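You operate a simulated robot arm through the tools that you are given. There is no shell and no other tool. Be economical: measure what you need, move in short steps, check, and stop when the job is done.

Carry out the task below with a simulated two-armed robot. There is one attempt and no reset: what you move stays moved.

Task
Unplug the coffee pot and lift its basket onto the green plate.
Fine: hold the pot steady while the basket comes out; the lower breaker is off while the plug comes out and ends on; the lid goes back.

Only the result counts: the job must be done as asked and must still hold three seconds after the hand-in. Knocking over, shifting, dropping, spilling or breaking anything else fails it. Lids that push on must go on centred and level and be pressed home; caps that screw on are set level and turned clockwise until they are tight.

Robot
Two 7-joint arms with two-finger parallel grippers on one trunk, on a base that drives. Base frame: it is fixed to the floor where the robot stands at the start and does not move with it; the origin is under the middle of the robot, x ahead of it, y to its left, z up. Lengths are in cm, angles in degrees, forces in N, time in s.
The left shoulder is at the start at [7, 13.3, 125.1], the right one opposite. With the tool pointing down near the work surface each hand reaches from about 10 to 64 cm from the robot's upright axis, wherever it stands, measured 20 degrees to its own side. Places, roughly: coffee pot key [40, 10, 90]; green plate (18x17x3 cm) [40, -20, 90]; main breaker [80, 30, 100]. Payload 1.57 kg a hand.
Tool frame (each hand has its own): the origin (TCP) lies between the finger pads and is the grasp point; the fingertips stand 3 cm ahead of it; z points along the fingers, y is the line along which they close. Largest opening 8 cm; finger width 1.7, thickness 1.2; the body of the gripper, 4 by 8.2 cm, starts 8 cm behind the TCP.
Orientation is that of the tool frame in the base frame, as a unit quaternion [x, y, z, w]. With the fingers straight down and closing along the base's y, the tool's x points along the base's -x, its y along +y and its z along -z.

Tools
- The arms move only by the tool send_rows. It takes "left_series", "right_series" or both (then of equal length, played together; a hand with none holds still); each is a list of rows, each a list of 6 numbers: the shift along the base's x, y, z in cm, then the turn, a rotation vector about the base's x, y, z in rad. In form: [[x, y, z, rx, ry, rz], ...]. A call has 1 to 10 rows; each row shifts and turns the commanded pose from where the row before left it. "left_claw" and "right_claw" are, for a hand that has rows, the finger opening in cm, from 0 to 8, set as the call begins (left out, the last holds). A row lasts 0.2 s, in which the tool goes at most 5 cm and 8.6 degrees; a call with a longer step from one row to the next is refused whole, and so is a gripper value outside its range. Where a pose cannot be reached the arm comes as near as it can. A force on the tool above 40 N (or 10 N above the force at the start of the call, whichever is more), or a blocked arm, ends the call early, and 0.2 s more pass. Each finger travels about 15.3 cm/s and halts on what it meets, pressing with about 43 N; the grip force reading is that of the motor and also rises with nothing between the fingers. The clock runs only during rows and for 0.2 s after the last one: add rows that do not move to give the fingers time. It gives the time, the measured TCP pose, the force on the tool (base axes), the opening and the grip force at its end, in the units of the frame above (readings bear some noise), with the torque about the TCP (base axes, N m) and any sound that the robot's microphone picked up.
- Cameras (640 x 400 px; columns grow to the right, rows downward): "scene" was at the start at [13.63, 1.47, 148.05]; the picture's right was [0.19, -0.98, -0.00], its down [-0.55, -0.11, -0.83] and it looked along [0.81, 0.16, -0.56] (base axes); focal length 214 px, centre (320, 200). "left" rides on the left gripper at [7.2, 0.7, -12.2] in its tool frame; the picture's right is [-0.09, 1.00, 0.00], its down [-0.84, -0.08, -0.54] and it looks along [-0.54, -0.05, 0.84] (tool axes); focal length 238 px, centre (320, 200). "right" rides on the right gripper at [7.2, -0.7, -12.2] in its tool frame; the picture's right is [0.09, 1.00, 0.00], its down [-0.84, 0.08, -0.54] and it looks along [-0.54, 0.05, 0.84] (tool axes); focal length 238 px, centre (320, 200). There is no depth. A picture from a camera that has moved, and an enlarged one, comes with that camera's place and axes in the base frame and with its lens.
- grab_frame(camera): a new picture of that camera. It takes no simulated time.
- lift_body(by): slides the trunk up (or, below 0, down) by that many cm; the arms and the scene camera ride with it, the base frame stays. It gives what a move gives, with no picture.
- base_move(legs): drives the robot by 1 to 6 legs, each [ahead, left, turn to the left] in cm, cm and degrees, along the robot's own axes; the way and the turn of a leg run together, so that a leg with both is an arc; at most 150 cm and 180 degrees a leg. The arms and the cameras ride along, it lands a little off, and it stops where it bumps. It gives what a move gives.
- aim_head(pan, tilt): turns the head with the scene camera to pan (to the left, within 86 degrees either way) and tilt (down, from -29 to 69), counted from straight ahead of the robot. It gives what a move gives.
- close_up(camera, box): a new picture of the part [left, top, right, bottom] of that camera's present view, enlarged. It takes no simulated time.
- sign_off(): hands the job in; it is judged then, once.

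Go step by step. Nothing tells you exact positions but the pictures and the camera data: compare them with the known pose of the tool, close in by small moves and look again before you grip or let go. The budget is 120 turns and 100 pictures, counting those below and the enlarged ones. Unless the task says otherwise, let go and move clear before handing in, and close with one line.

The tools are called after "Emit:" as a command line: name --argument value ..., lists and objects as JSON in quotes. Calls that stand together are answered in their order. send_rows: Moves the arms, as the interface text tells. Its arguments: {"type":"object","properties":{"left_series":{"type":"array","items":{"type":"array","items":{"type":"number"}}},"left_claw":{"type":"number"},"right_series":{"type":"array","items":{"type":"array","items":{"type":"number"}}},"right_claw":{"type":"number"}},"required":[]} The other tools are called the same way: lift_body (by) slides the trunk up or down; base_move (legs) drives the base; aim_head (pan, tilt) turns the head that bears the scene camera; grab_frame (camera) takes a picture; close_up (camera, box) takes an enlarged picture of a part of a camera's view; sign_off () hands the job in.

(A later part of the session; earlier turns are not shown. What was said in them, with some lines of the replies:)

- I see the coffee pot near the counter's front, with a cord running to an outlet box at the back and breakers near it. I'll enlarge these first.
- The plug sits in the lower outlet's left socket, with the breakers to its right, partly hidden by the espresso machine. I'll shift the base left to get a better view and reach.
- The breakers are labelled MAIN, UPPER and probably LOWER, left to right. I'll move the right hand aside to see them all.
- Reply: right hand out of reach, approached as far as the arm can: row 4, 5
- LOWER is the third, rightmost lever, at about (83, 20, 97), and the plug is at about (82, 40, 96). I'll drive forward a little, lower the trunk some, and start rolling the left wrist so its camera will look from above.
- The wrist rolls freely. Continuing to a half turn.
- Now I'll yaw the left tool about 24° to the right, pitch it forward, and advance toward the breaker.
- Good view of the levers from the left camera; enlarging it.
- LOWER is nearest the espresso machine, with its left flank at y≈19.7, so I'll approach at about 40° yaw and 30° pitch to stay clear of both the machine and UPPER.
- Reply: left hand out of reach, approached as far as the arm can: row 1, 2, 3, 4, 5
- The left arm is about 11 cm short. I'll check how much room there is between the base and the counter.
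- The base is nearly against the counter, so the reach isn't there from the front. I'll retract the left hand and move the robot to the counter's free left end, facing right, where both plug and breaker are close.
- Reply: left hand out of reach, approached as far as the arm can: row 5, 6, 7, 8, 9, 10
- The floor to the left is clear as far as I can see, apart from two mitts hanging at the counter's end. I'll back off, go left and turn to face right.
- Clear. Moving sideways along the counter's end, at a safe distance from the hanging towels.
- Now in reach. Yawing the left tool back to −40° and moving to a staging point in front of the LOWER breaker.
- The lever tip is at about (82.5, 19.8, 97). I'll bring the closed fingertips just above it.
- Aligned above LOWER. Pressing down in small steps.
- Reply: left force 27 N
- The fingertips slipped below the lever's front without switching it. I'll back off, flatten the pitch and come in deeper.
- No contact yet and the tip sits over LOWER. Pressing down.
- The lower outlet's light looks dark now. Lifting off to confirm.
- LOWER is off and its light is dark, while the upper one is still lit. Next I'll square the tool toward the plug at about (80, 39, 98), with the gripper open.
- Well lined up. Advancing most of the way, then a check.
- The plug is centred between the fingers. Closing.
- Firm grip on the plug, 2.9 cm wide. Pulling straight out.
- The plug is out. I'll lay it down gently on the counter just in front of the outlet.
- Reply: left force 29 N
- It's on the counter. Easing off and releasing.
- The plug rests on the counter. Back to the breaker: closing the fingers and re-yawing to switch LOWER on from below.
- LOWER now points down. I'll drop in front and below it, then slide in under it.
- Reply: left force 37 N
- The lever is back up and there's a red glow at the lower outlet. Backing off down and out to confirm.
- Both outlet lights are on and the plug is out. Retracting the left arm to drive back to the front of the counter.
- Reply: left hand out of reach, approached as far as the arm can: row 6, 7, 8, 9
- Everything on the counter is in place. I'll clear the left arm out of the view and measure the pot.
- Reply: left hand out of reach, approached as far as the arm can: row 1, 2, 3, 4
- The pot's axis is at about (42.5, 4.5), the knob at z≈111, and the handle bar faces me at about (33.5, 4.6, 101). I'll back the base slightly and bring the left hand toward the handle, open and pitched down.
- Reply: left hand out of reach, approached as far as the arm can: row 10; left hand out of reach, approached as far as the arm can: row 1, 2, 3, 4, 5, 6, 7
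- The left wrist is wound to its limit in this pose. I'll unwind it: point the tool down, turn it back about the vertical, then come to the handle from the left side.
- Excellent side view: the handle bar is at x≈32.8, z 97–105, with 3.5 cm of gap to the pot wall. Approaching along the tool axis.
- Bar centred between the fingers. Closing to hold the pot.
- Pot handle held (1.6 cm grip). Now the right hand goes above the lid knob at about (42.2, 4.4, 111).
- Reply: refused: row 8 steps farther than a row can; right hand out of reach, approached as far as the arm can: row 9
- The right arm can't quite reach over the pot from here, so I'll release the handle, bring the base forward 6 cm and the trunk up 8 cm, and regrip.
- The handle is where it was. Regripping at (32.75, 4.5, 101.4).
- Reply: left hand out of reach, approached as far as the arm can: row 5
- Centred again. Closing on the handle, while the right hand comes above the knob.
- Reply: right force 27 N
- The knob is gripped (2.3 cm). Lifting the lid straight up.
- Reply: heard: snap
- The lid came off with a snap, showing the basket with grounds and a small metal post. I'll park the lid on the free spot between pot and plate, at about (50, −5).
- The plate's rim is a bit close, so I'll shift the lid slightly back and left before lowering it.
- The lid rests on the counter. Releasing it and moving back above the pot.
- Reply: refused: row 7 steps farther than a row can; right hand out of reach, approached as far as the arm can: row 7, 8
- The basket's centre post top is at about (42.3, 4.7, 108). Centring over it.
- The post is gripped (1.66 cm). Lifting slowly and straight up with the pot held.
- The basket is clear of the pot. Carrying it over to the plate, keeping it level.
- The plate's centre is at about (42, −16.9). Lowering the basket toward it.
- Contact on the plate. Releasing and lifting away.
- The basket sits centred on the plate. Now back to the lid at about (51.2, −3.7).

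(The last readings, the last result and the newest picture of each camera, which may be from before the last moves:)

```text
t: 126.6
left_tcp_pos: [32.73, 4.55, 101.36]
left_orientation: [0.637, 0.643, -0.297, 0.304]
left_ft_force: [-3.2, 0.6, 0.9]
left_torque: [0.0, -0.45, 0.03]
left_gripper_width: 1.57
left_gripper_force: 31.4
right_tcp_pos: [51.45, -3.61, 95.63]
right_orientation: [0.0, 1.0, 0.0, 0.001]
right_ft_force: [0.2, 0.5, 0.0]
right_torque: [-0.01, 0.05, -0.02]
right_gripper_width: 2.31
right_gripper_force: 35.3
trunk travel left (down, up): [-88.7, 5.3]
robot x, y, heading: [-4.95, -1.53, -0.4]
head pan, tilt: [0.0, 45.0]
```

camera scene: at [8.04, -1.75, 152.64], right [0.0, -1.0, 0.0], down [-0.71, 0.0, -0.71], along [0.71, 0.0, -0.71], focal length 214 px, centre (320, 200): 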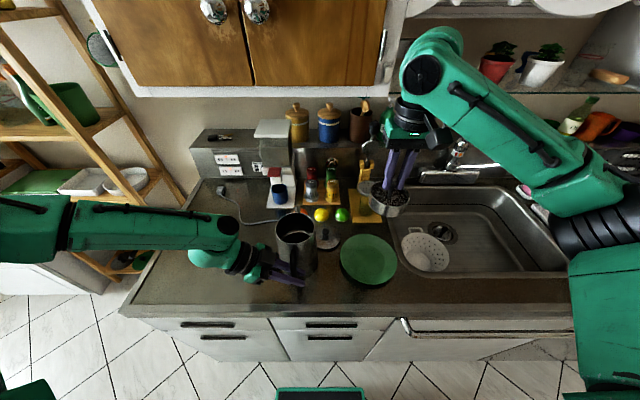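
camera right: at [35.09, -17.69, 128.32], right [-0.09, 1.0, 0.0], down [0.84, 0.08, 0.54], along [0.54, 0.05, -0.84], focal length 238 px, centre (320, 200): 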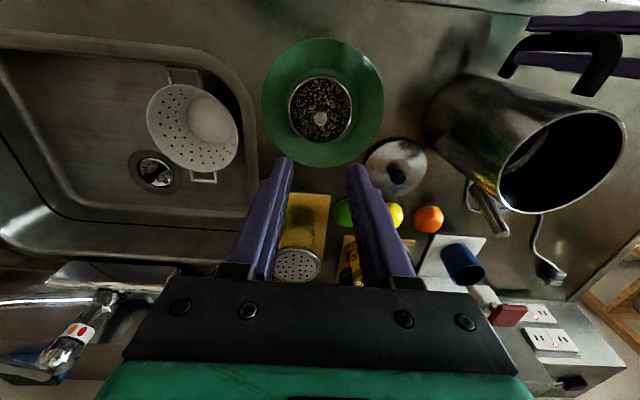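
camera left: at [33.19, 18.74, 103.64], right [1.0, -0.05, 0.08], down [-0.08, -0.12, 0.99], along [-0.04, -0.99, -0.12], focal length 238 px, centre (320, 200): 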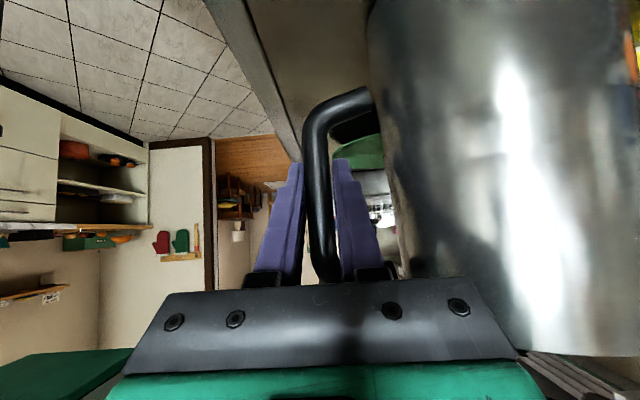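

Lid gripped again. Lifting and bringing it back over the pot's axis at (42.35, 4.88).

Emit:
send_rows --right_series '[[0, 0, 3, 0, 0, 0], [0, 0, 4.5, 0, 0, 0], [0, 0, 4.5, 0, 0, 0], [0, 0, 4, 0, 0, 0], [-0.8, -0.3, 2.5, 0, 0, 0], [-2, 0, 2, 0, 0, 0], [-2, 2.5, 1.5, 0, 0, 0], [-2.2, 3, 0, 0, 0, 0], [-2.1, 3.2, 0, 0, 0, 0], [0, 0, 0, 0, 0, 0]]'

Emit:
close_up --camera "scene" --box '[240, 160, 400, 260]'

```text
t: 128.8
left_tcp_pos: [32.75, 4.72, 101.45]
left_orientation: [0.637, 0.643, -0.296, 0.304]
left_ft_force: [-3.1, -0.2, -0.6]
left_torque: [-0.07, -0.48, -0.03]
left_gripper_width: 1.6
left_gripper_force: 31.0
right_tcp_pos: [51.06, -3.3, 115.73]
right_orientation: [0.002, 1.0, 0.0, 0.001]
right_ft_force: [-0.5, 0.7, -0.7]
right_torque: [0.0, 0.01, -0.02]
right_gripper_width: 2.31
right_gripper_force: 36.0
right hand out of reach, approached as far as the arm can: row 6, 7, 8, 9
trunk travel left (down, up): [-88.7, 5.3]
robot x, y, heading: [-5.02, -1.26, 0.1]
head pan, tilt: [0.0, 45.0]
```

```text
4.00 times, centred on (320, 210) of scene
camera zoom: at [8.05, -1.75, 152.64], right [0.0, -1.0, 0.0], down [-0.71, 0.0, -0.71], along [0.71, 0.0, -0.71], focal length 858 px, centre (320, 160)
```

zoom: 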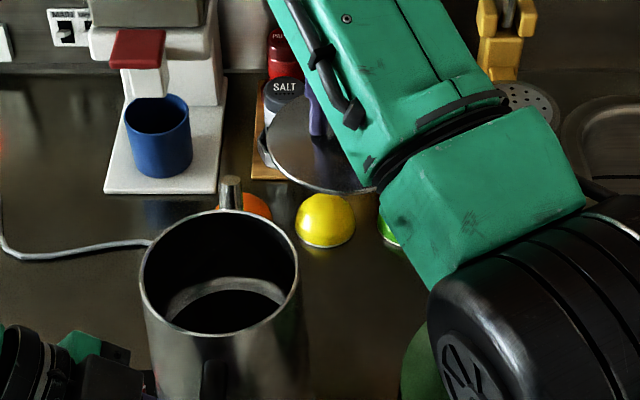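

Emit:
send_rows --right_series '[[-2, 1, 0, 0, 0, 0], [-2.2, 2, 0.3, 0, 0, 0], [-2.2, 2.5, 0.3, 0, 0, 0], [-2.3, 2.68, 0.3, 0, 0, 0], [0, 0, 0, 0, 0, 0]]'

Emit:
close_up --camera "scene" --box '[220, 160, 380, 260]'

Emit:
grab_frame --camera "right"

```text
t: 130.0
left_tcp_pos: [32.73, 4.6, 101.3]
left_orientation: [0.637, 0.644, -0.295, 0.304]
left_ft_force: [-3.7, 0.5, -0.6]
left_torque: [-0.01, -0.42, 0.03]
left_gripper_width: 1.56
left_gripper_force: 31.6
right_tcp_pos: [50.76, -2.6, 115.49]
right_orientation: [0.002, 1.0, 0.0, 0.001]
right_ft_force: [-0.4, 0.3, -0.4]
right_torque: [-0.02, -0.01, 0.0]
right_gripper_width: 2.32
right_gripper_force: 35.7
right hand out of reach, approached as far as the arm can: row 1, 2, 3, 4
trunk travel left (down, up): [-88.7, 5.3]
robot x, y, heading: [-5.04, -1.87, -0.1]
head pan, tilt: [0.0, 45.0]
```

```text
4.00 times, centred on (300, 210) of scene
camera zoom: at [8.04, -1.74, 152.64], right [0.0, -1.0, 0.0], down [-0.71, 0.0, -0.71], along [0.71, 0.0, -0.71], focal length 858 px, centre (400, 160)
```

zoom: 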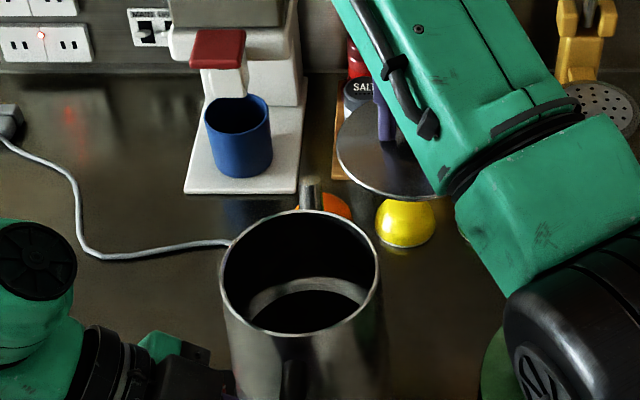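

```text
13 pictures are left
camera right: at [43.64, -3.19, 127.54], right [-0.09, 1.0, 0.0], down [0.84, 0.08, 0.54], along [0.54, 0.05, -0.84], focal length 238 px, centre (320, 200)
```

right: 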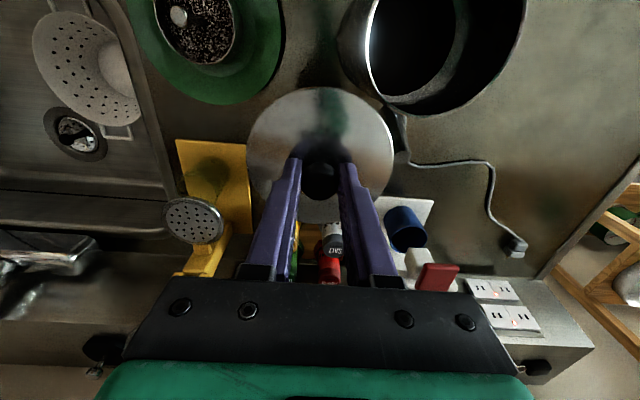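

The arm is at a joint limit at the far corner. I'll dip slightly, come in toward the robot, and then go over the pot from the right.

Emit:
send_rows --right_series '[[0.2, -1.2, -2.5, 0, 0, 0], [-0.5, -1.5, -1, 0, 0, 0], [-2, -1.5, 0, 0, 0, 0], [-2.5, -1.5, 1, 0, 0, 0], [-2, 0, 2.5, 0, 0, 0], [-1, 0, 2.5, 0, 0, 0], [0, 0, 0, 0, 0, 0]]'

```text
t: 131.6
left_tcp_pos: [32.73, 4.64, 101.48]
left_orientation: [0.637, 0.644, -0.295, 0.304]
left_ft_force: [-4.0, 0.7, 0.4]
left_torque: [0.03, -0.43, -0.02]
left_gripper_width: 1.61
left_gripper_force: 31.2
right_tcp_pos: [51.34, -6.66, 114.37]
right_orientation: [0.002, 1.0, 0.0, 0.002]
right_ft_force: [0.1, -0.6, -0.1]
right_torque: [-0.05, -0.04, -0.01]
right_gripper_width: 2.31
right_gripper_force: 35.7
right hand out of reach, approached as far as the arm can: row 3, 4, 5, 6
trunk travel left (down, up): [-88.7, 5.3]
robot x, y, heading: [-4.83, -1.3, -0.3]
head pan, tilt: [0.0, 45.0]
```

Emit:
send_rows --right_series '[[0, 0.5, -2.5, 0, 0, 0], [0, 0.5, -3, 0, 0, 0], [0, 0, -2.5, 0, 0, 0], [-1.5, -0.8, 0, 0, 0, 0], [-2, -1, 0, 0, 0, 0], [-2, -1, 0, 0, 0, 0], [-1.5, -0.5, 1, 0, 0, 0], [0, 0, 0, 0, 0, 0]]'

```text
t: 133.4
left_tcp_pos: [32.8, 4.81, 101.46]
left_orientation: [0.637, 0.644, -0.295, 0.304]
left_ft_force: [-4.4, 0.9, 1.1]
left_torque: [-0.05, -0.45, -0.03]
left_gripper_width: 1.6
left_gripper_force: 31.7
right_tcp_pos: [47.86, -10.97, 105.89]
right_orientation: [0.019, 1.0, -0.011, 0.01]
right_ft_force: [-0.5, -0.2, -1.0]
right_torque: [-0.04, -0.03, 0.03]
right_gripper_width: 2.29
right_gripper_force: 35.5
right hand out of reach, approached as far as the arm can: row 6, 7
trunk travel left (down, up): [-88.7, 5.3]
robot x, y, heading: [-5.04, -1.87, -0.4]
head pan, tilt: [0.0, 45.0]
```

Emit:
send_rows --right_series '[[0.5, 0.5, 2, 0, 0, 0], [0, 0, 3, 0, 0, 0], [-0.5, -0.5, 3, 0, 0, 0], [-1, -1.5, 2, 0, 0, 0], [-1.5, -2, 0, 0, 0, 0], [-1.5, -2, 0, 0, 0, 0], [0, 0, 0, 0, 0, 0]]'

Emit:
grab_frame --camera "scene"

```text
t: 135.0
left_tcp_pos: [32.74, 4.7, 101.44]
left_orientation: [0.637, 0.644, -0.295, 0.304]
left_ft_force: [-4.3, -0.1, 0.4]
left_torque: [-0.09, -0.46, -0.02]
left_gripper_width: 1.55
left_gripper_force: 31.5
right_tcp_pos: [51.01, -13.6, 111.87]
right_orientation: [0.001, 1.0, 0.0, 0.0]
right_ft_force: [-0.1, 0.0, -0.6]
right_torque: [0.01, -0.03, -0.01]
right_gripper_width: 2.34
right_gripper_force: 35.3
right hand out of reach, approached as far as the arm can: row 1, 2, 3, 4, 5, 6
trunk travel left (down, up): [-88.7, 5.3]
robot x, y, heading: [-5.01, -1.34, -0.0]
head pan, tilt: [0.0, 45.0]
```

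```text
12 pictures are left
camera scene: at [8.05, -1.75, 152.64], right [0.0, -1.0, 0.0], down [-0.71, 0.0, -0.71], along [0.71, 0.0, -0.71], focal length 214 px, centre (320, 200)
```

scene: 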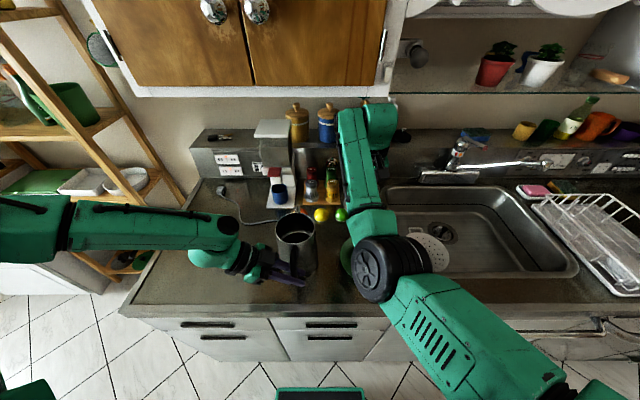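

The right elbow has drifted inward to an awkward pose. I'll swing the hand out to the right and up over the sink to free it, then come back.

Emit:
send_rows --right_series '[[0, -3, 2, 0, 0, 0], [0, -4, 2, 0, 0, 0], [0, -4, 2, 0, 0, 0], [-1, -4, 2, 0, 0, 0], [-1, -4, 2, 0, 0, 0], [-2, -2, 2, 0, 0, 0], [-2, 0, 1, 0, 0, 0], [-2, 0, 1, 0, 0, 0], [0, 0, 0, 0, 0, 0]]'

Emit:
grab_frame --camera "scene"

```text
t: 137.0
left_tcp_pos: [32.65, 4.63, 101.45]
left_orientation: [0.637, 0.644, -0.296, 0.304]
left_ft_force: [-3.6, -0.2, 0.9]
left_torque: [0.08, -0.5, 0.0]
left_gripper_width: 1.57
left_gripper_force: 31.6
right_tcp_pos: [43.42, -34.87, 125.63]
right_orientation: [0.001, 1.0, 0.0, 0.001]
right_ft_force: [-0.8, -0.1, -0.6]
right_torque: [0.0, -0.03, -0.01]
right_gripper_width: 2.29
right_gripper_force: 35.7
right hand out of reach, approached as far as the arm can: row 1
trunk travel left (down, up): [-88.7, 5.3]
robot x, y, heading: [-4.84, -1.61, -0.2]
head pan, tilt: [0.0, 45.0]
```

```text
11 pictures are left
camera scene: at [8.05, -1.76, 152.64], right [0.0, -1.0, 0.0], down [-0.71, 0.0, -0.71], along [0.71, 0.0, -0.71], focal length 214 px, centre (320, 200)
```

scene: 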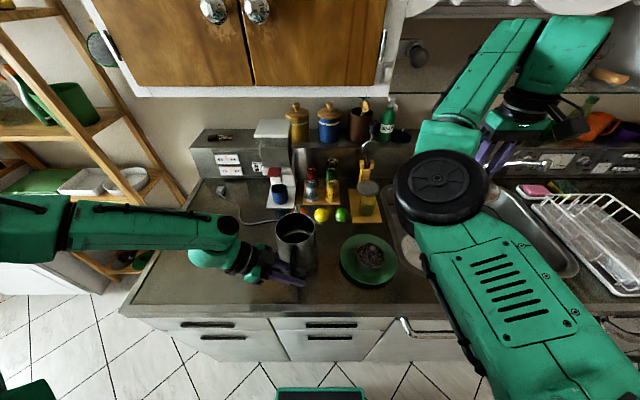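

Emit:
send_rows --right_series '[[-2.5, 1, 1, 0, 0, 0], [-2.5, 1, 1, 0, 0, 0], [-2.5, 1, 1, 0, 0, 0], [-2.5, 1, 1, 0, 0, 0], [-2.5, 1, 1, 0, 0, 0], [-2, 1, 1, 0, 0, 0], [-1.5, 1, 1, 0, 0, 0], [-1.5, 1, 1, 0, 0, 0], [0, 0, 0, 0, 0, 0]]'

```text
t: 139.0
left_tcp_pos: [32.76, 4.6, 101.42]
left_orientation: [0.637, 0.644, -0.296, 0.304]
left_ft_force: [-3.2, 1.2, 0.1]
left_torque: [0.04, -0.42, 0.08]
left_gripper_width: 1.57
left_gripper_force: 30.9
right_tcp_pos: [41.79, -34.3, 126.41]
right_orientation: [0.001, 1.0, 0.0, 0.002]
right_ft_force: [-0.5, 0.3, -0.9]
right_torque: [0.01, -0.01, 0.02]
right_gripper_width: 2.3
right_gripper_force: 35.8
right hand out of reach, approached as far as the arm can: row 1, 2, 3, 4, 5, 6, 7, 8
trunk travel left (down, up): [-88.7, 5.3]
robot x, y, heading: [-4.7, -1.54, 0.1]
head pan, tilt: [0.0, 45.0]
```

The inward motion is blocked in this arm pose. Since the lid is round, I'll try relieving the wrist by yawing the tool, then move inward.

Emit:
send_rows --right_series '[[0, 0, 0, 0, 0, -0.14], [0, 0, 0, 0, 0, -0.14], [0, 0, 0, 0, 0, -0.14], [0, 0, 0, 0, 0, -0.14], [-1.5, 0.7, 0.5, 0, 0, 0], [-1.5, 0.7, 0.5, 0, 0, 0], [-1.5, 0.7, 0.5, 0, 0, 0], [-1.5, 0.7, 0.5, 0, 0, 0], [0, 0, 0, 0, 0, 0]]'

```text
t: 141.0
left_tcp_pos: [32.77, 4.8, 101.39]
left_orientation: [0.637, 0.643, -0.296, 0.305]
left_ft_force: [-4.0, 0.1, -0.3]
left_torque: [-0.01, -0.43, 0.02]
left_gripper_width: 1.61
left_gripper_force: 31.2
right_tcp_pos: [41.85, -34.38, 126.3]
right_orientation: [0.278, 0.961, 0.0, 0.001]
right_ft_force: [-0.4, 0.0, -0.4]
right_torque: [-0.01, 0.06, 0.01]
right_gripper_width: 2.32
right_gripper_force: 35.4
right hand out of reach, approached as far as the arm can: row 5, 6, 7, 8
trunk travel left (down, up): [-88.7, 5.3]
robot x, y, heading: [-4.87, -1.43, -0.2]
head pan, tilt: [0.0, 45.0]
```

The right arm can work the lid further from its shoulder, at about 56 cm ahead of the robot. The basket is out, so I'll release the handle, clear the left hand and back the base up so the pot falls in that zone.

Emit:
send_rows --left_series '[[0, 0, 0, 0, 0, 0], [0, 0, 0, 0, 0, 0], [0, 2, 1.6, 0, 0, 0], [0, 2.5, 2, 0, 0, 0], [0, 2.5, 2, 0, 0, 0], [0, 2.5, 2, 0, 0, 0], [0, 2.5, 2, 0, 0, 0], [0, 2.5, 2, 0, 0, 0], [0, 2.5, 2, 0, 0, 0]]' --left_claw 4.2

Emit:
base_move --legs '[[-8.6, 0, 0], [0, 6.5, 0]]'

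Emit:
send_rows --right_series '[[2, 2.5, -1, 0, 0, 0], [2, 3, -1, 0, 0, 0], [2, 3, -1, 0, 0, 0], [2, 3, -1, 0, 0, 0], [1, 3, -1, 0, 0, 0], [0, 2, -1, 0, 0, 0], [0, 0, 0, 0, 0, 0]]'

Emit:
grab_frame --camera "scene"

```text
t: 143.0
left_tcp_pos: [32.78, 21.62, 115.02]
left_orientation: [0.636, 0.643, -0.297, 0.305]
left_ft_force: [-0.3, 0.6, -0.1]
left_torque: [-0.02, -0.03, 0.01]
left_gripper_width: 4.22
left_gripper_force: 0.2
right_tcp_pos: [42.07, -34.28, 126.26]
right_orientation: [0.277, 0.961, -0.001, 0.001]
right_ft_force: [0.5, -0.2, -0.4]
right_torque: [0.0, -0.03, 0.01]
right_gripper_width: 2.32
right_gripper_force: 35.5
trunk travel left (down, up): [-88.7, 5.3]
robot x, y, heading: [-4.87, -1.38, -0.1]
head pan, tilt: [0.0, 45.0]
```

```text
t: 144.7
left_tcp_pos: [24.77, 27.07, 115.15]
left_orientation: [0.639, 0.643, -0.297, 0.3]
left_ft_force: [0.0, -0.4, -0.3]
left_torque: [0.09, 0.03, -0.02]
left_gripper_width: 4.2
left_gripper_force: 0.2
right_tcp_pos: [33.73, -28.92, 125.84]
right_orientation: [0.279, 0.96, 0.004, -0.002]
right_ft_force: [1.2, -1.4, -0.7]
right_torque: [0.02, 0.05, -0.01]
right_gripper_width: 2.32
right_gripper_force: 35.9
trunk travel left (down, up): [-88.7, 5.3]
robot x, y, heading: [-13.4, 5.11, -0.3]
head pan, tilt: [0.0, 45.0]
```

```text
t: 146.3
left_tcp_pos: [24.47, 27.92, 115.04]
left_orientation: [0.638, 0.642, -0.298, 0.304]
left_ft_force: [0.3, -0.3, 0.0]
left_torque: [-0.01, 0.0, 0.01]
left_gripper_width: 4.2
left_gripper_force: 0.0
right_tcp_pos: [43.6, -12.37, 120.3]
right_orientation: [0.279, 0.96, 0.0, 0.0]
right_ft_force: [0.1, -0.5, -0.6]
right_torque: [-0.03, -0.03, 0.0]
right_gripper_width: 2.32
right_gripper_force: 34.8
right hand out of reach, approached as far as the arm can: row 1, 2, 6
trunk travel left (down, up): [-88.7, 5.3]
robot x, y, heading: [-13.04, 4.8, -0.5]
head pan, tilt: [0.0, 45.0]
```

```text
10 pictures are left
camera scene: at [-0.32, 4.78, 152.63], right [-0.01, -1.0, 0.0], down [-0.71, 0.0, -0.71], along [0.71, 0.0, -0.71], focal length 214 px, centre (320, 200)
```

scene: 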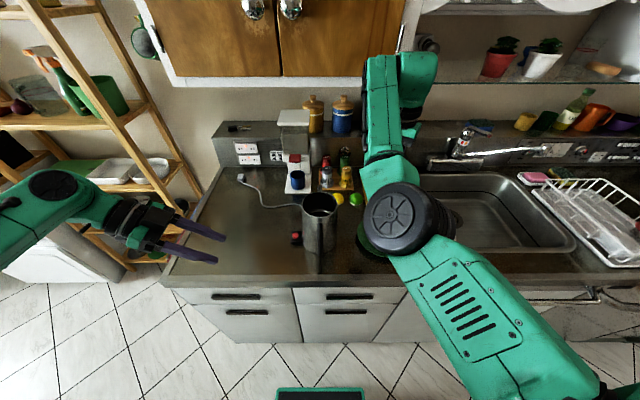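

Emit:
base_move --legs '[[-2.5, 0, 0.4]]'

Emit:
send_rows --right_series '[[0.3, 2.5, 0, 0, 0, 0], [0.3, 3, -0.5, 0, 0, 0], [0.3, 3, -0.8, 0, 0, 0], [0.3, 3, -0.8, 0, 0, 0], [0.1, 3, -0.8, 0, 0, 0], [0, 2.2, 0, 0, 0, 0], [0, 0, 0, 0, 0, 0]]'

Emit:
grab_frame --camera "right"

```text
t: 147.1
left_tcp_pos: [22.37, 28.19, 114.8]
left_orientation: [0.634, 0.646, -0.298, 0.304]
left_ft_force: [-0.2, 0.0, 0.6]
left_torque: [0.01, 0.07, -0.02]
left_gripper_width: 4.19
left_gripper_force: 0.0
right_tcp_pos: [41.82, -11.94, 119.97]
right_orientation: [0.276, 0.961, 0.0, -0.003]
right_ft_force: [0.7, -0.4, -0.8]
right_torque: [0.04, 0.05, -0.03]
right_gripper_width: 2.29
right_gripper_force: 35.1
trunk travel left (down, up): [-88.7, 5.3]
robot x, y, heading: [-15.98, 5.04, 0.4]
head pan, tilt: [0.0, 45.0]
```

```text
t: 148.7
left_tcp_pos: [21.72, 28.21, 114.98]
left_orientation: [0.636, 0.644, -0.297, 0.305]
left_ft_force: [0.0, 0.5, -0.1]
left_torque: [0.0, 0.02, 0.0]
left_gripper_width: 4.19
left_gripper_force: 0.1
right_tcp_pos: [43.16, 1.81, 118.58]
right_orientation: [0.284, 0.959, 0.013, 0.013]
right_ft_force: [0.3, -0.3, -1.3]
right_torque: [0.0, -0.04, -0.01]
right_gripper_width: 2.31
right_gripper_force: 35.3
right hand out of reach, approached as far as the arm can: row 5, 6
trunk travel left (down, up): [-88.7, 5.3]
robot x, y, heading: [-16.03, 5.04, -0.1]
head pan, tilt: [0.0, 45.0]
```

```text
9 pictures are left
camera right: at [36.45, 4.92, 130.46], right [0.46, 0.89, 0.03], down [0.73, -0.4, 0.56], along [0.51, -0.24, -0.83], focal length 238 px, centre (320, 200)
```

right: 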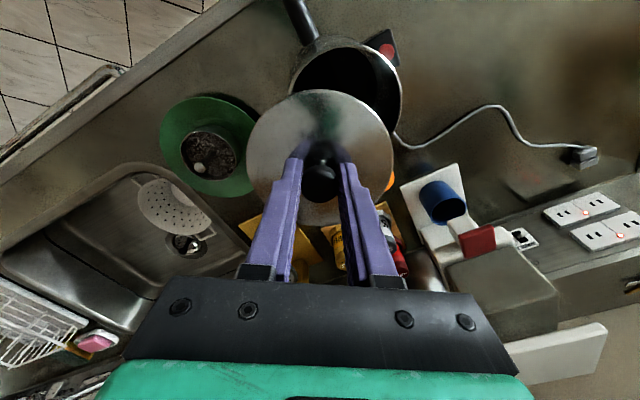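

The arm is now at its outer limit just short of the pot, so a small base shift will carry the lid over the axis.

Emit:
base_move --legs '[[0, 3.2, 0]]'

Emit:
send_rows --right_series '[[0, 0, -0.6, 0, 0, 0], [0, 0, -0.6, 0, 0, 0], [0, 0, -0.6, 0, 0, 0], [0, 0, 0, 0, 0, 0]]'

```text
t: 149.5
left_tcp_pos: [21.8, 30.73, 115.24]
left_orientation: [0.636, 0.646, -0.294, 0.304]
left_ft_force: [0.7, -0.8, 1.0]
left_torque: [0.09, 0.03, 0.02]
left_gripper_width: 4.19
left_gripper_force: 0.0
right_tcp_pos: [43.21, 4.16, 118.53]
right_orientation: [0.284, 0.959, 0.015, 0.013]
right_ft_force: [0.8, -0.6, -1.1]
right_torque: [0.09, 0.06, 0.01]
right_gripper_width: 2.34
right_gripper_force: 35.2
trunk travel left (down, up): [-88.7, 5.3]
robot x, y, heading: [-15.91, 7.96, 0.1]
head pan, tilt: [0.0, 45.0]
```

```text
t: 150.5
left_tcp_pos: [21.79, 31.44, 115.01]
left_orientation: [0.635, 0.644, -0.297, 0.306]
left_ft_force: [0.9, -0.1, 0.1]
left_torque: [-0.02, 0.03, 0.02]
left_gripper_width: 4.19
left_gripper_force: 0.1
right_tcp_pos: [43.08, 5.07, 116.7]
right_orientation: [0.283, 0.959, 0.012, 0.013]
right_ft_force: [0.0, 0.4, -0.9]
right_torque: [-0.02, -0.02, -0.03]
right_gripper_width: 2.29
right_gripper_force: 35.5
trunk travel left (down, up): [-88.7, 5.3]
robot x, y, heading: [-15.96, 7.98, 0.1]
head pan, tilt: [0.0, 45.0]
```

Emit:
send_rows --right_series '[[-0.4, -0.15, 0, -0.016, 0.032, 0], [-0.33, -0.13, -1, 0, 0, 0], [0, 0, -0.7, 0, 0, 0], [0, 0, 0, 0, 0, 0]]'

Emit:
close_up --camera "scene" --box '[240, 150, 400, 250]'

Emit:
close_up --camera "left" --box '[220, 0, 540, 200]'

```text
t: 151.5
left_tcp_pos: [21.84, 31.26, 115.0]
left_orientation: [0.635, 0.645, -0.296, 0.306]
left_ft_force: [-0.1, 0.2, 0.4]
left_torque: [-0.02, 0.03, 0.03]
left_gripper_width: 4.21
left_gripper_force: 0.0
right_tcp_pos: [42.55, 4.4, 114.92]
right_orientation: [0.283, 0.959, 0.0, 0.001]
right_ft_force: [0.1, 0.5, 0.0]
right_torque: [-0.01, -0.02, -0.02]
right_gripper_width: 2.32
right_gripper_force: 35.5
trunk travel left (down, up): [-88.7, 5.3]
robot x, y, heading: [-16.02, 8.33, 0.1]
head pan, tilt: [0.0, 45.0]
```

```text
4.00 times, centred on (320, 200) of scene
camera zoom: at [-2.74, 7.94, 152.62], right [0.0, -1.0, 0.0], down [-0.71, 0.0, -0.71], along [0.71, 0.0, -0.71], focal length 858 px, centre (320, 200)
```

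zoom: 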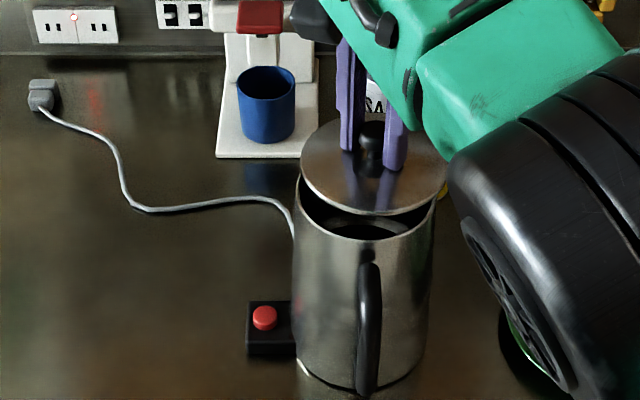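

```text
2.00 times, centred on (380, 100) of left
camera zoom: at [22.24, 45.31, 117.19], right [1.0, -0.04, 0.08], down [-0.08, -0.12, 0.99], along [-0.03, -0.99, -0.12], focal length 477 px, centre (200, 400)
```

zoom: 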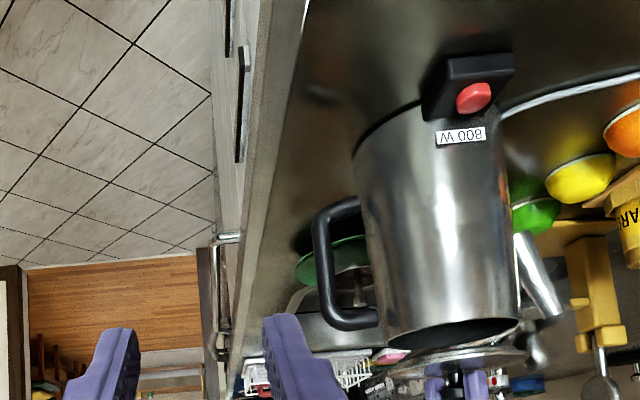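

Emit:
send_rows --right_series '[[-0.2, 0.38, 0, 0, 0, 0], [0, 0, -0.7, 0, 0, 0], [0, 0, 0, 0, 0, 0]]'

Emit:
close_up --camera "scene" --box '[290, 160, 370, 210]'

Emit:
close_up --camera "left" --box '[380, 140, 508, 220]'

```text
t: 152.3
left_tcp_pos: [21.9, 31.34, 115.05]
left_orientation: [0.635, 0.644, -0.297, 0.305]
left_ft_force: [1.1, 0.4, -0.6]
left_torque: [-0.02, 0.0, -0.01]
left_gripper_width: 4.21
left_gripper_force: 0.0
right_tcp_pos: [42.3, 4.94, 114.26]
right_orientation: [0.282, 0.959, -0.001, 0.0]
right_ft_force: [-0.5, 0.0, -0.5]
right_torque: [0.02, 0.01, -0.04]
right_gripper_width: 2.33
right_gripper_force: 35.9
trunk travel left (down, up): [-88.7, 5.3]
robot x, y, heading: [-15.22, 8.48, 0.1]
head pan, tilt: [0.0, 45.0]
```

```text
8.00 times, centred on (330, 185) of scene
camera zoom: at [-2.8, 8.03, 152.62], right [0.0, -1.0, 0.0], down [-0.71, 0.0, -0.71], along [0.71, 0.0, -0.71], focal length 1716 px, centre (240, 320)
```

zoom: 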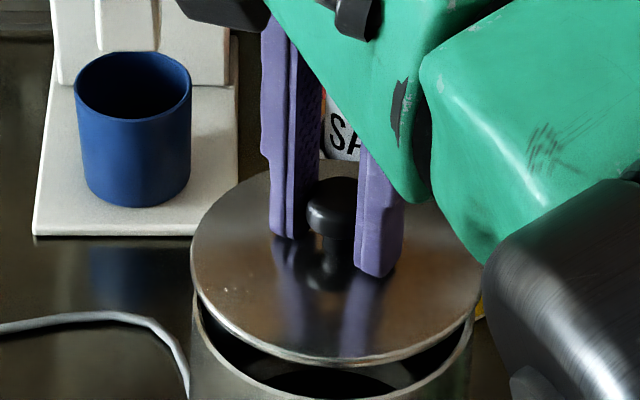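

```text
5.00 times, centred on (444, 180) of left
camera zoom: at [22.19, 45.38, 117.18], right [1.0, -0.04, 0.08], down [-0.08, -0.12, 0.99], along [-0.03, -0.99, -0.12], focal length 1192 px, centre (-300, 300)
```

zoom: 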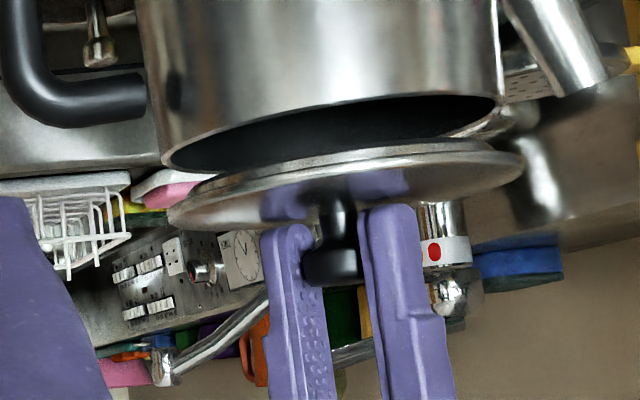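

Centred to within a couple of millimetres in both views. A tiny x correction, then lowering the lid.

Emit:
send_rows --right_series '[[-0.15, -0.05, -0.4, 0, 0, 0], [0, 0, -0.4, 0, 0, 0], [0, 0, -0.4, 0, 0, 0], [0, 0, -0.3, 0, 0, 0], [0, 0, 0, 0, 0, 0]]'

```text
t: 153.5
left_tcp_pos: [21.88, 31.23, 115.03]
left_orientation: [0.635, 0.644, -0.297, 0.306]
left_ft_force: [-0.2, 0.2, -0.3]
left_torque: [0.02, 0.01, 0.01]
left_gripper_width: 4.18
left_gripper_force: 0.0
right_tcp_pos: [42.36, 4.97, 112.7]
right_orientation: [0.283, 0.959, 0.001, 0.001]
right_ft_force: [-1.1, 1.3, 0.1]
right_torque: [0.03, 0.03, -0.06]
right_gripper_width: 2.29
right_gripper_force: 35.2
right hand out of reach, approached as far as the arm can: row 2
trunk travel left (down, up): [-88.7, 5.3]
robot x, y, heading: [-15.77, 7.9, 0.3]
head pan, tilt: [0.0, 45.0]
```

Emit:
send_rows --right_series '[[0, 0, -0.3, 0, 0, 0], [0, 0, -0.3, 0, 0, 0], [0, 0, -0.3, 0, 0, 0], [0, 0, 0, 0, 0, 0]]'

Emit:
close_up --camera "left" --box '[380, 140, 508, 220]'

```text
t: 154.5
left_tcp_pos: [21.32, 31.3, 115.27]
left_orientation: [0.636, 0.644, -0.295, 0.306]
left_ft_force: [0.0, 0.3, -0.1]
left_torque: [-0.01, -0.02, -0.02]
left_gripper_width: 4.2
left_gripper_force: 0.1
right_tcp_pos: [42.18, 5.07, 112.45]
right_orientation: [0.284, 0.959, 0.002, 0.005]
right_ft_force: [3.7, -0.7, 31.9]
right_torque: [0.02, -0.06, -0.02]
right_gripper_width: 2.31
right_gripper_force: 35.8
trunk travel left (down, up): [-88.7, 5.3]
robot x, y, heading: [-15.91, 8.44, 0.3]
head pan, tilt: [0.0, 45.0]
heard: snap
```

```text
5.00 times, centred on (444, 180) of left
camera zoom: at [21.76, 45.39, 117.38], right [1.0, -0.04, 0.08], down [-0.09, -0.12, 0.99], along [-0.03, -0.99, -0.12], focal length 1192 px, centre (-300, 300)
```

zoom: 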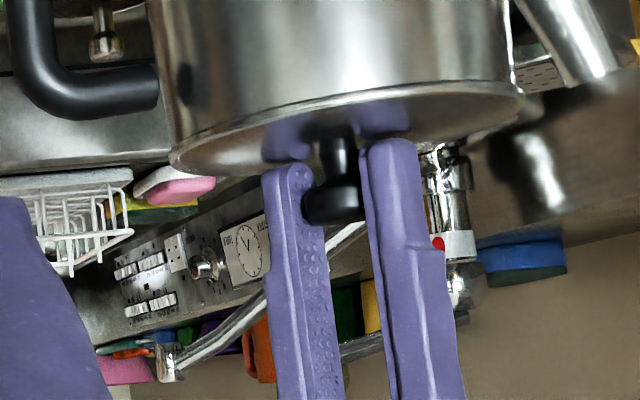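

A snap: the lid is home, centred and level. Easing the pressure, opening and lifting away.

Emit:
send_rows --right_series '[[0, 0, 0, 0, 0, 0], [0, 0, 0, 0, 0, 0], [0, 0, 0, 0, 0, 0]]' --right_claw 4.5

Emit:
send_rows --right_series '[[0, 0, 0.5, 0, 0, 0], [0, 0, 1, 0, 0, 0], [0, 0, 1.5, 0, 0, 0], [0, 0, 2, 0, 0, 0], [0, -2, 2, 0, 0, 0], [0, -3, 1, 0, 0, 0], [0, -3, 1, 0, 0, 0], [-1, -4, 0, 0, 0, 0], [-1, -4, 0, 0, 0, 0], [0, 0, 0, 0, 0, 0]]'

Emit:
grab_frame --camera "scene"

```text
t: 155.3
left_tcp_pos: [21.52, 31.29, 115.14]
left_orientation: [0.636, 0.644, -0.295, 0.307]
left_ft_force: [0.5, 0.1, 0.4]
left_torque: [0.01, 0.0, 0.01]
left_gripper_width: 4.2
left_gripper_force: 0.1
right_tcp_pos: [42.01, 4.99, 112.01]
right_orientation: [0.283, 0.959, 0.0, 0.0]
right_ft_force: [-6.7, 1.0, 12.7]
right_torque: [0.07, 0.16, -0.04]
right_gripper_width: 4.06
right_gripper_force: 0.1
trunk travel left (down, up): [-88.7, 5.3]
robot x, y, heading: [-16.04, 8.16, -0.4]
head pan, tilt: [0.0, 45.0]
```

```text
t: 157.5
left_tcp_pos: [21.8, 31.39, 115.05]
left_orientation: [0.635, 0.644, -0.297, 0.306]
left_ft_force: [0.5, -0.1, 0.7]
left_torque: [0.01, -0.01, -0.01]
left_gripper_width: 4.18
left_gripper_force: 0.0
right_tcp_pos: [40.62, -11.15, 120.88]
right_orientation: [0.283, 0.959, 0.0, 0.0]
right_ft_force: [0.6, -0.1, 0.4]
right_torque: [0.0, -0.01, -0.01]
right_gripper_width: 4.49
right_gripper_force: 0.1
trunk travel left (down, up): [-88.7, 5.3]
robot x, y, heading: [-15.67, 8.04, 0.4]
head pan, tilt: [0.0, 45.0]
```

```text
3 pictures are left
camera scene: at [-2.76, 8.02, 152.62], right [0.0, -1.0, 0.0], down [-0.71, 0.0, -0.71], along [0.71, 0.0, -0.71], focal length 214 px, centre (320, 200)
```

scene: 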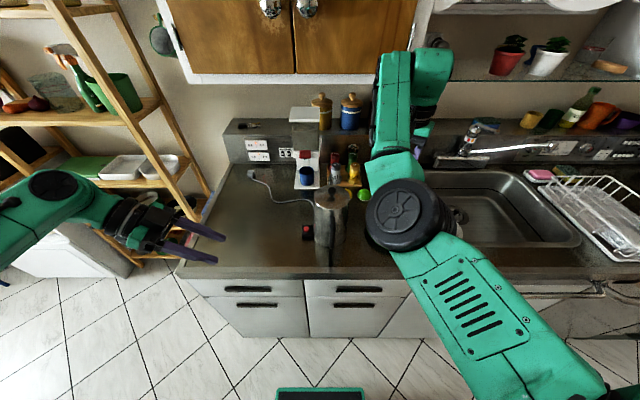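

Emit:
close_up --camera "scene" --box '[220, 120, 380, 220]'

Emit:
grab_frame --camera "right"

```text
4.00 times, centred on (300, 170) of scene
camera zoom: at [-2.76, 8.02, 152.62], right [0.0, -1.0, 0.0], down [-0.71, 0.0, -0.71], along [0.71, 0.0, -0.71], focal length 858 px, centre (400, 320)
```

zoom: 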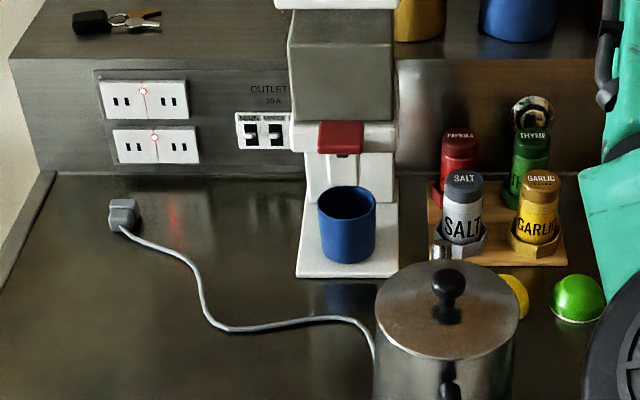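

```text
1 pictures are left
camera right: at [34.31, -7.7, 132.97], right [0.46, 0.89, 0.0], down [0.74, -0.39, 0.54], along [0.48, -0.25, -0.84], focal length 238 px, centre (320, 200)
```

right: 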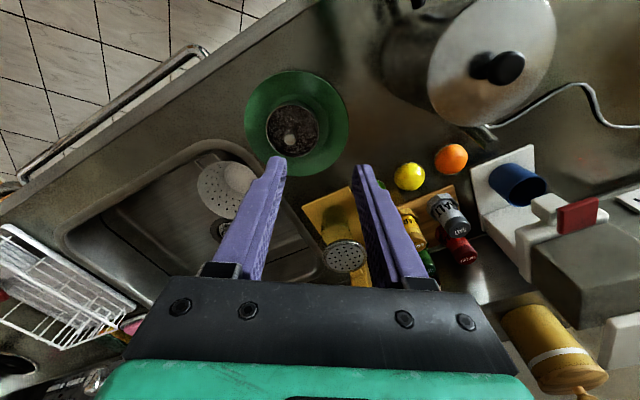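

The plug is out and both outlet lights are on. The lid is seated level, the basket is on the plate, and both hands are clear, so I'm handing in.

Emit:
sign_off

```text
The job is handed in.
```

The coffee pot is unplugged and its basket sits centred on the green plate. The lid is snapped back on, and the lower breaker, off while the plug came out, is on again.
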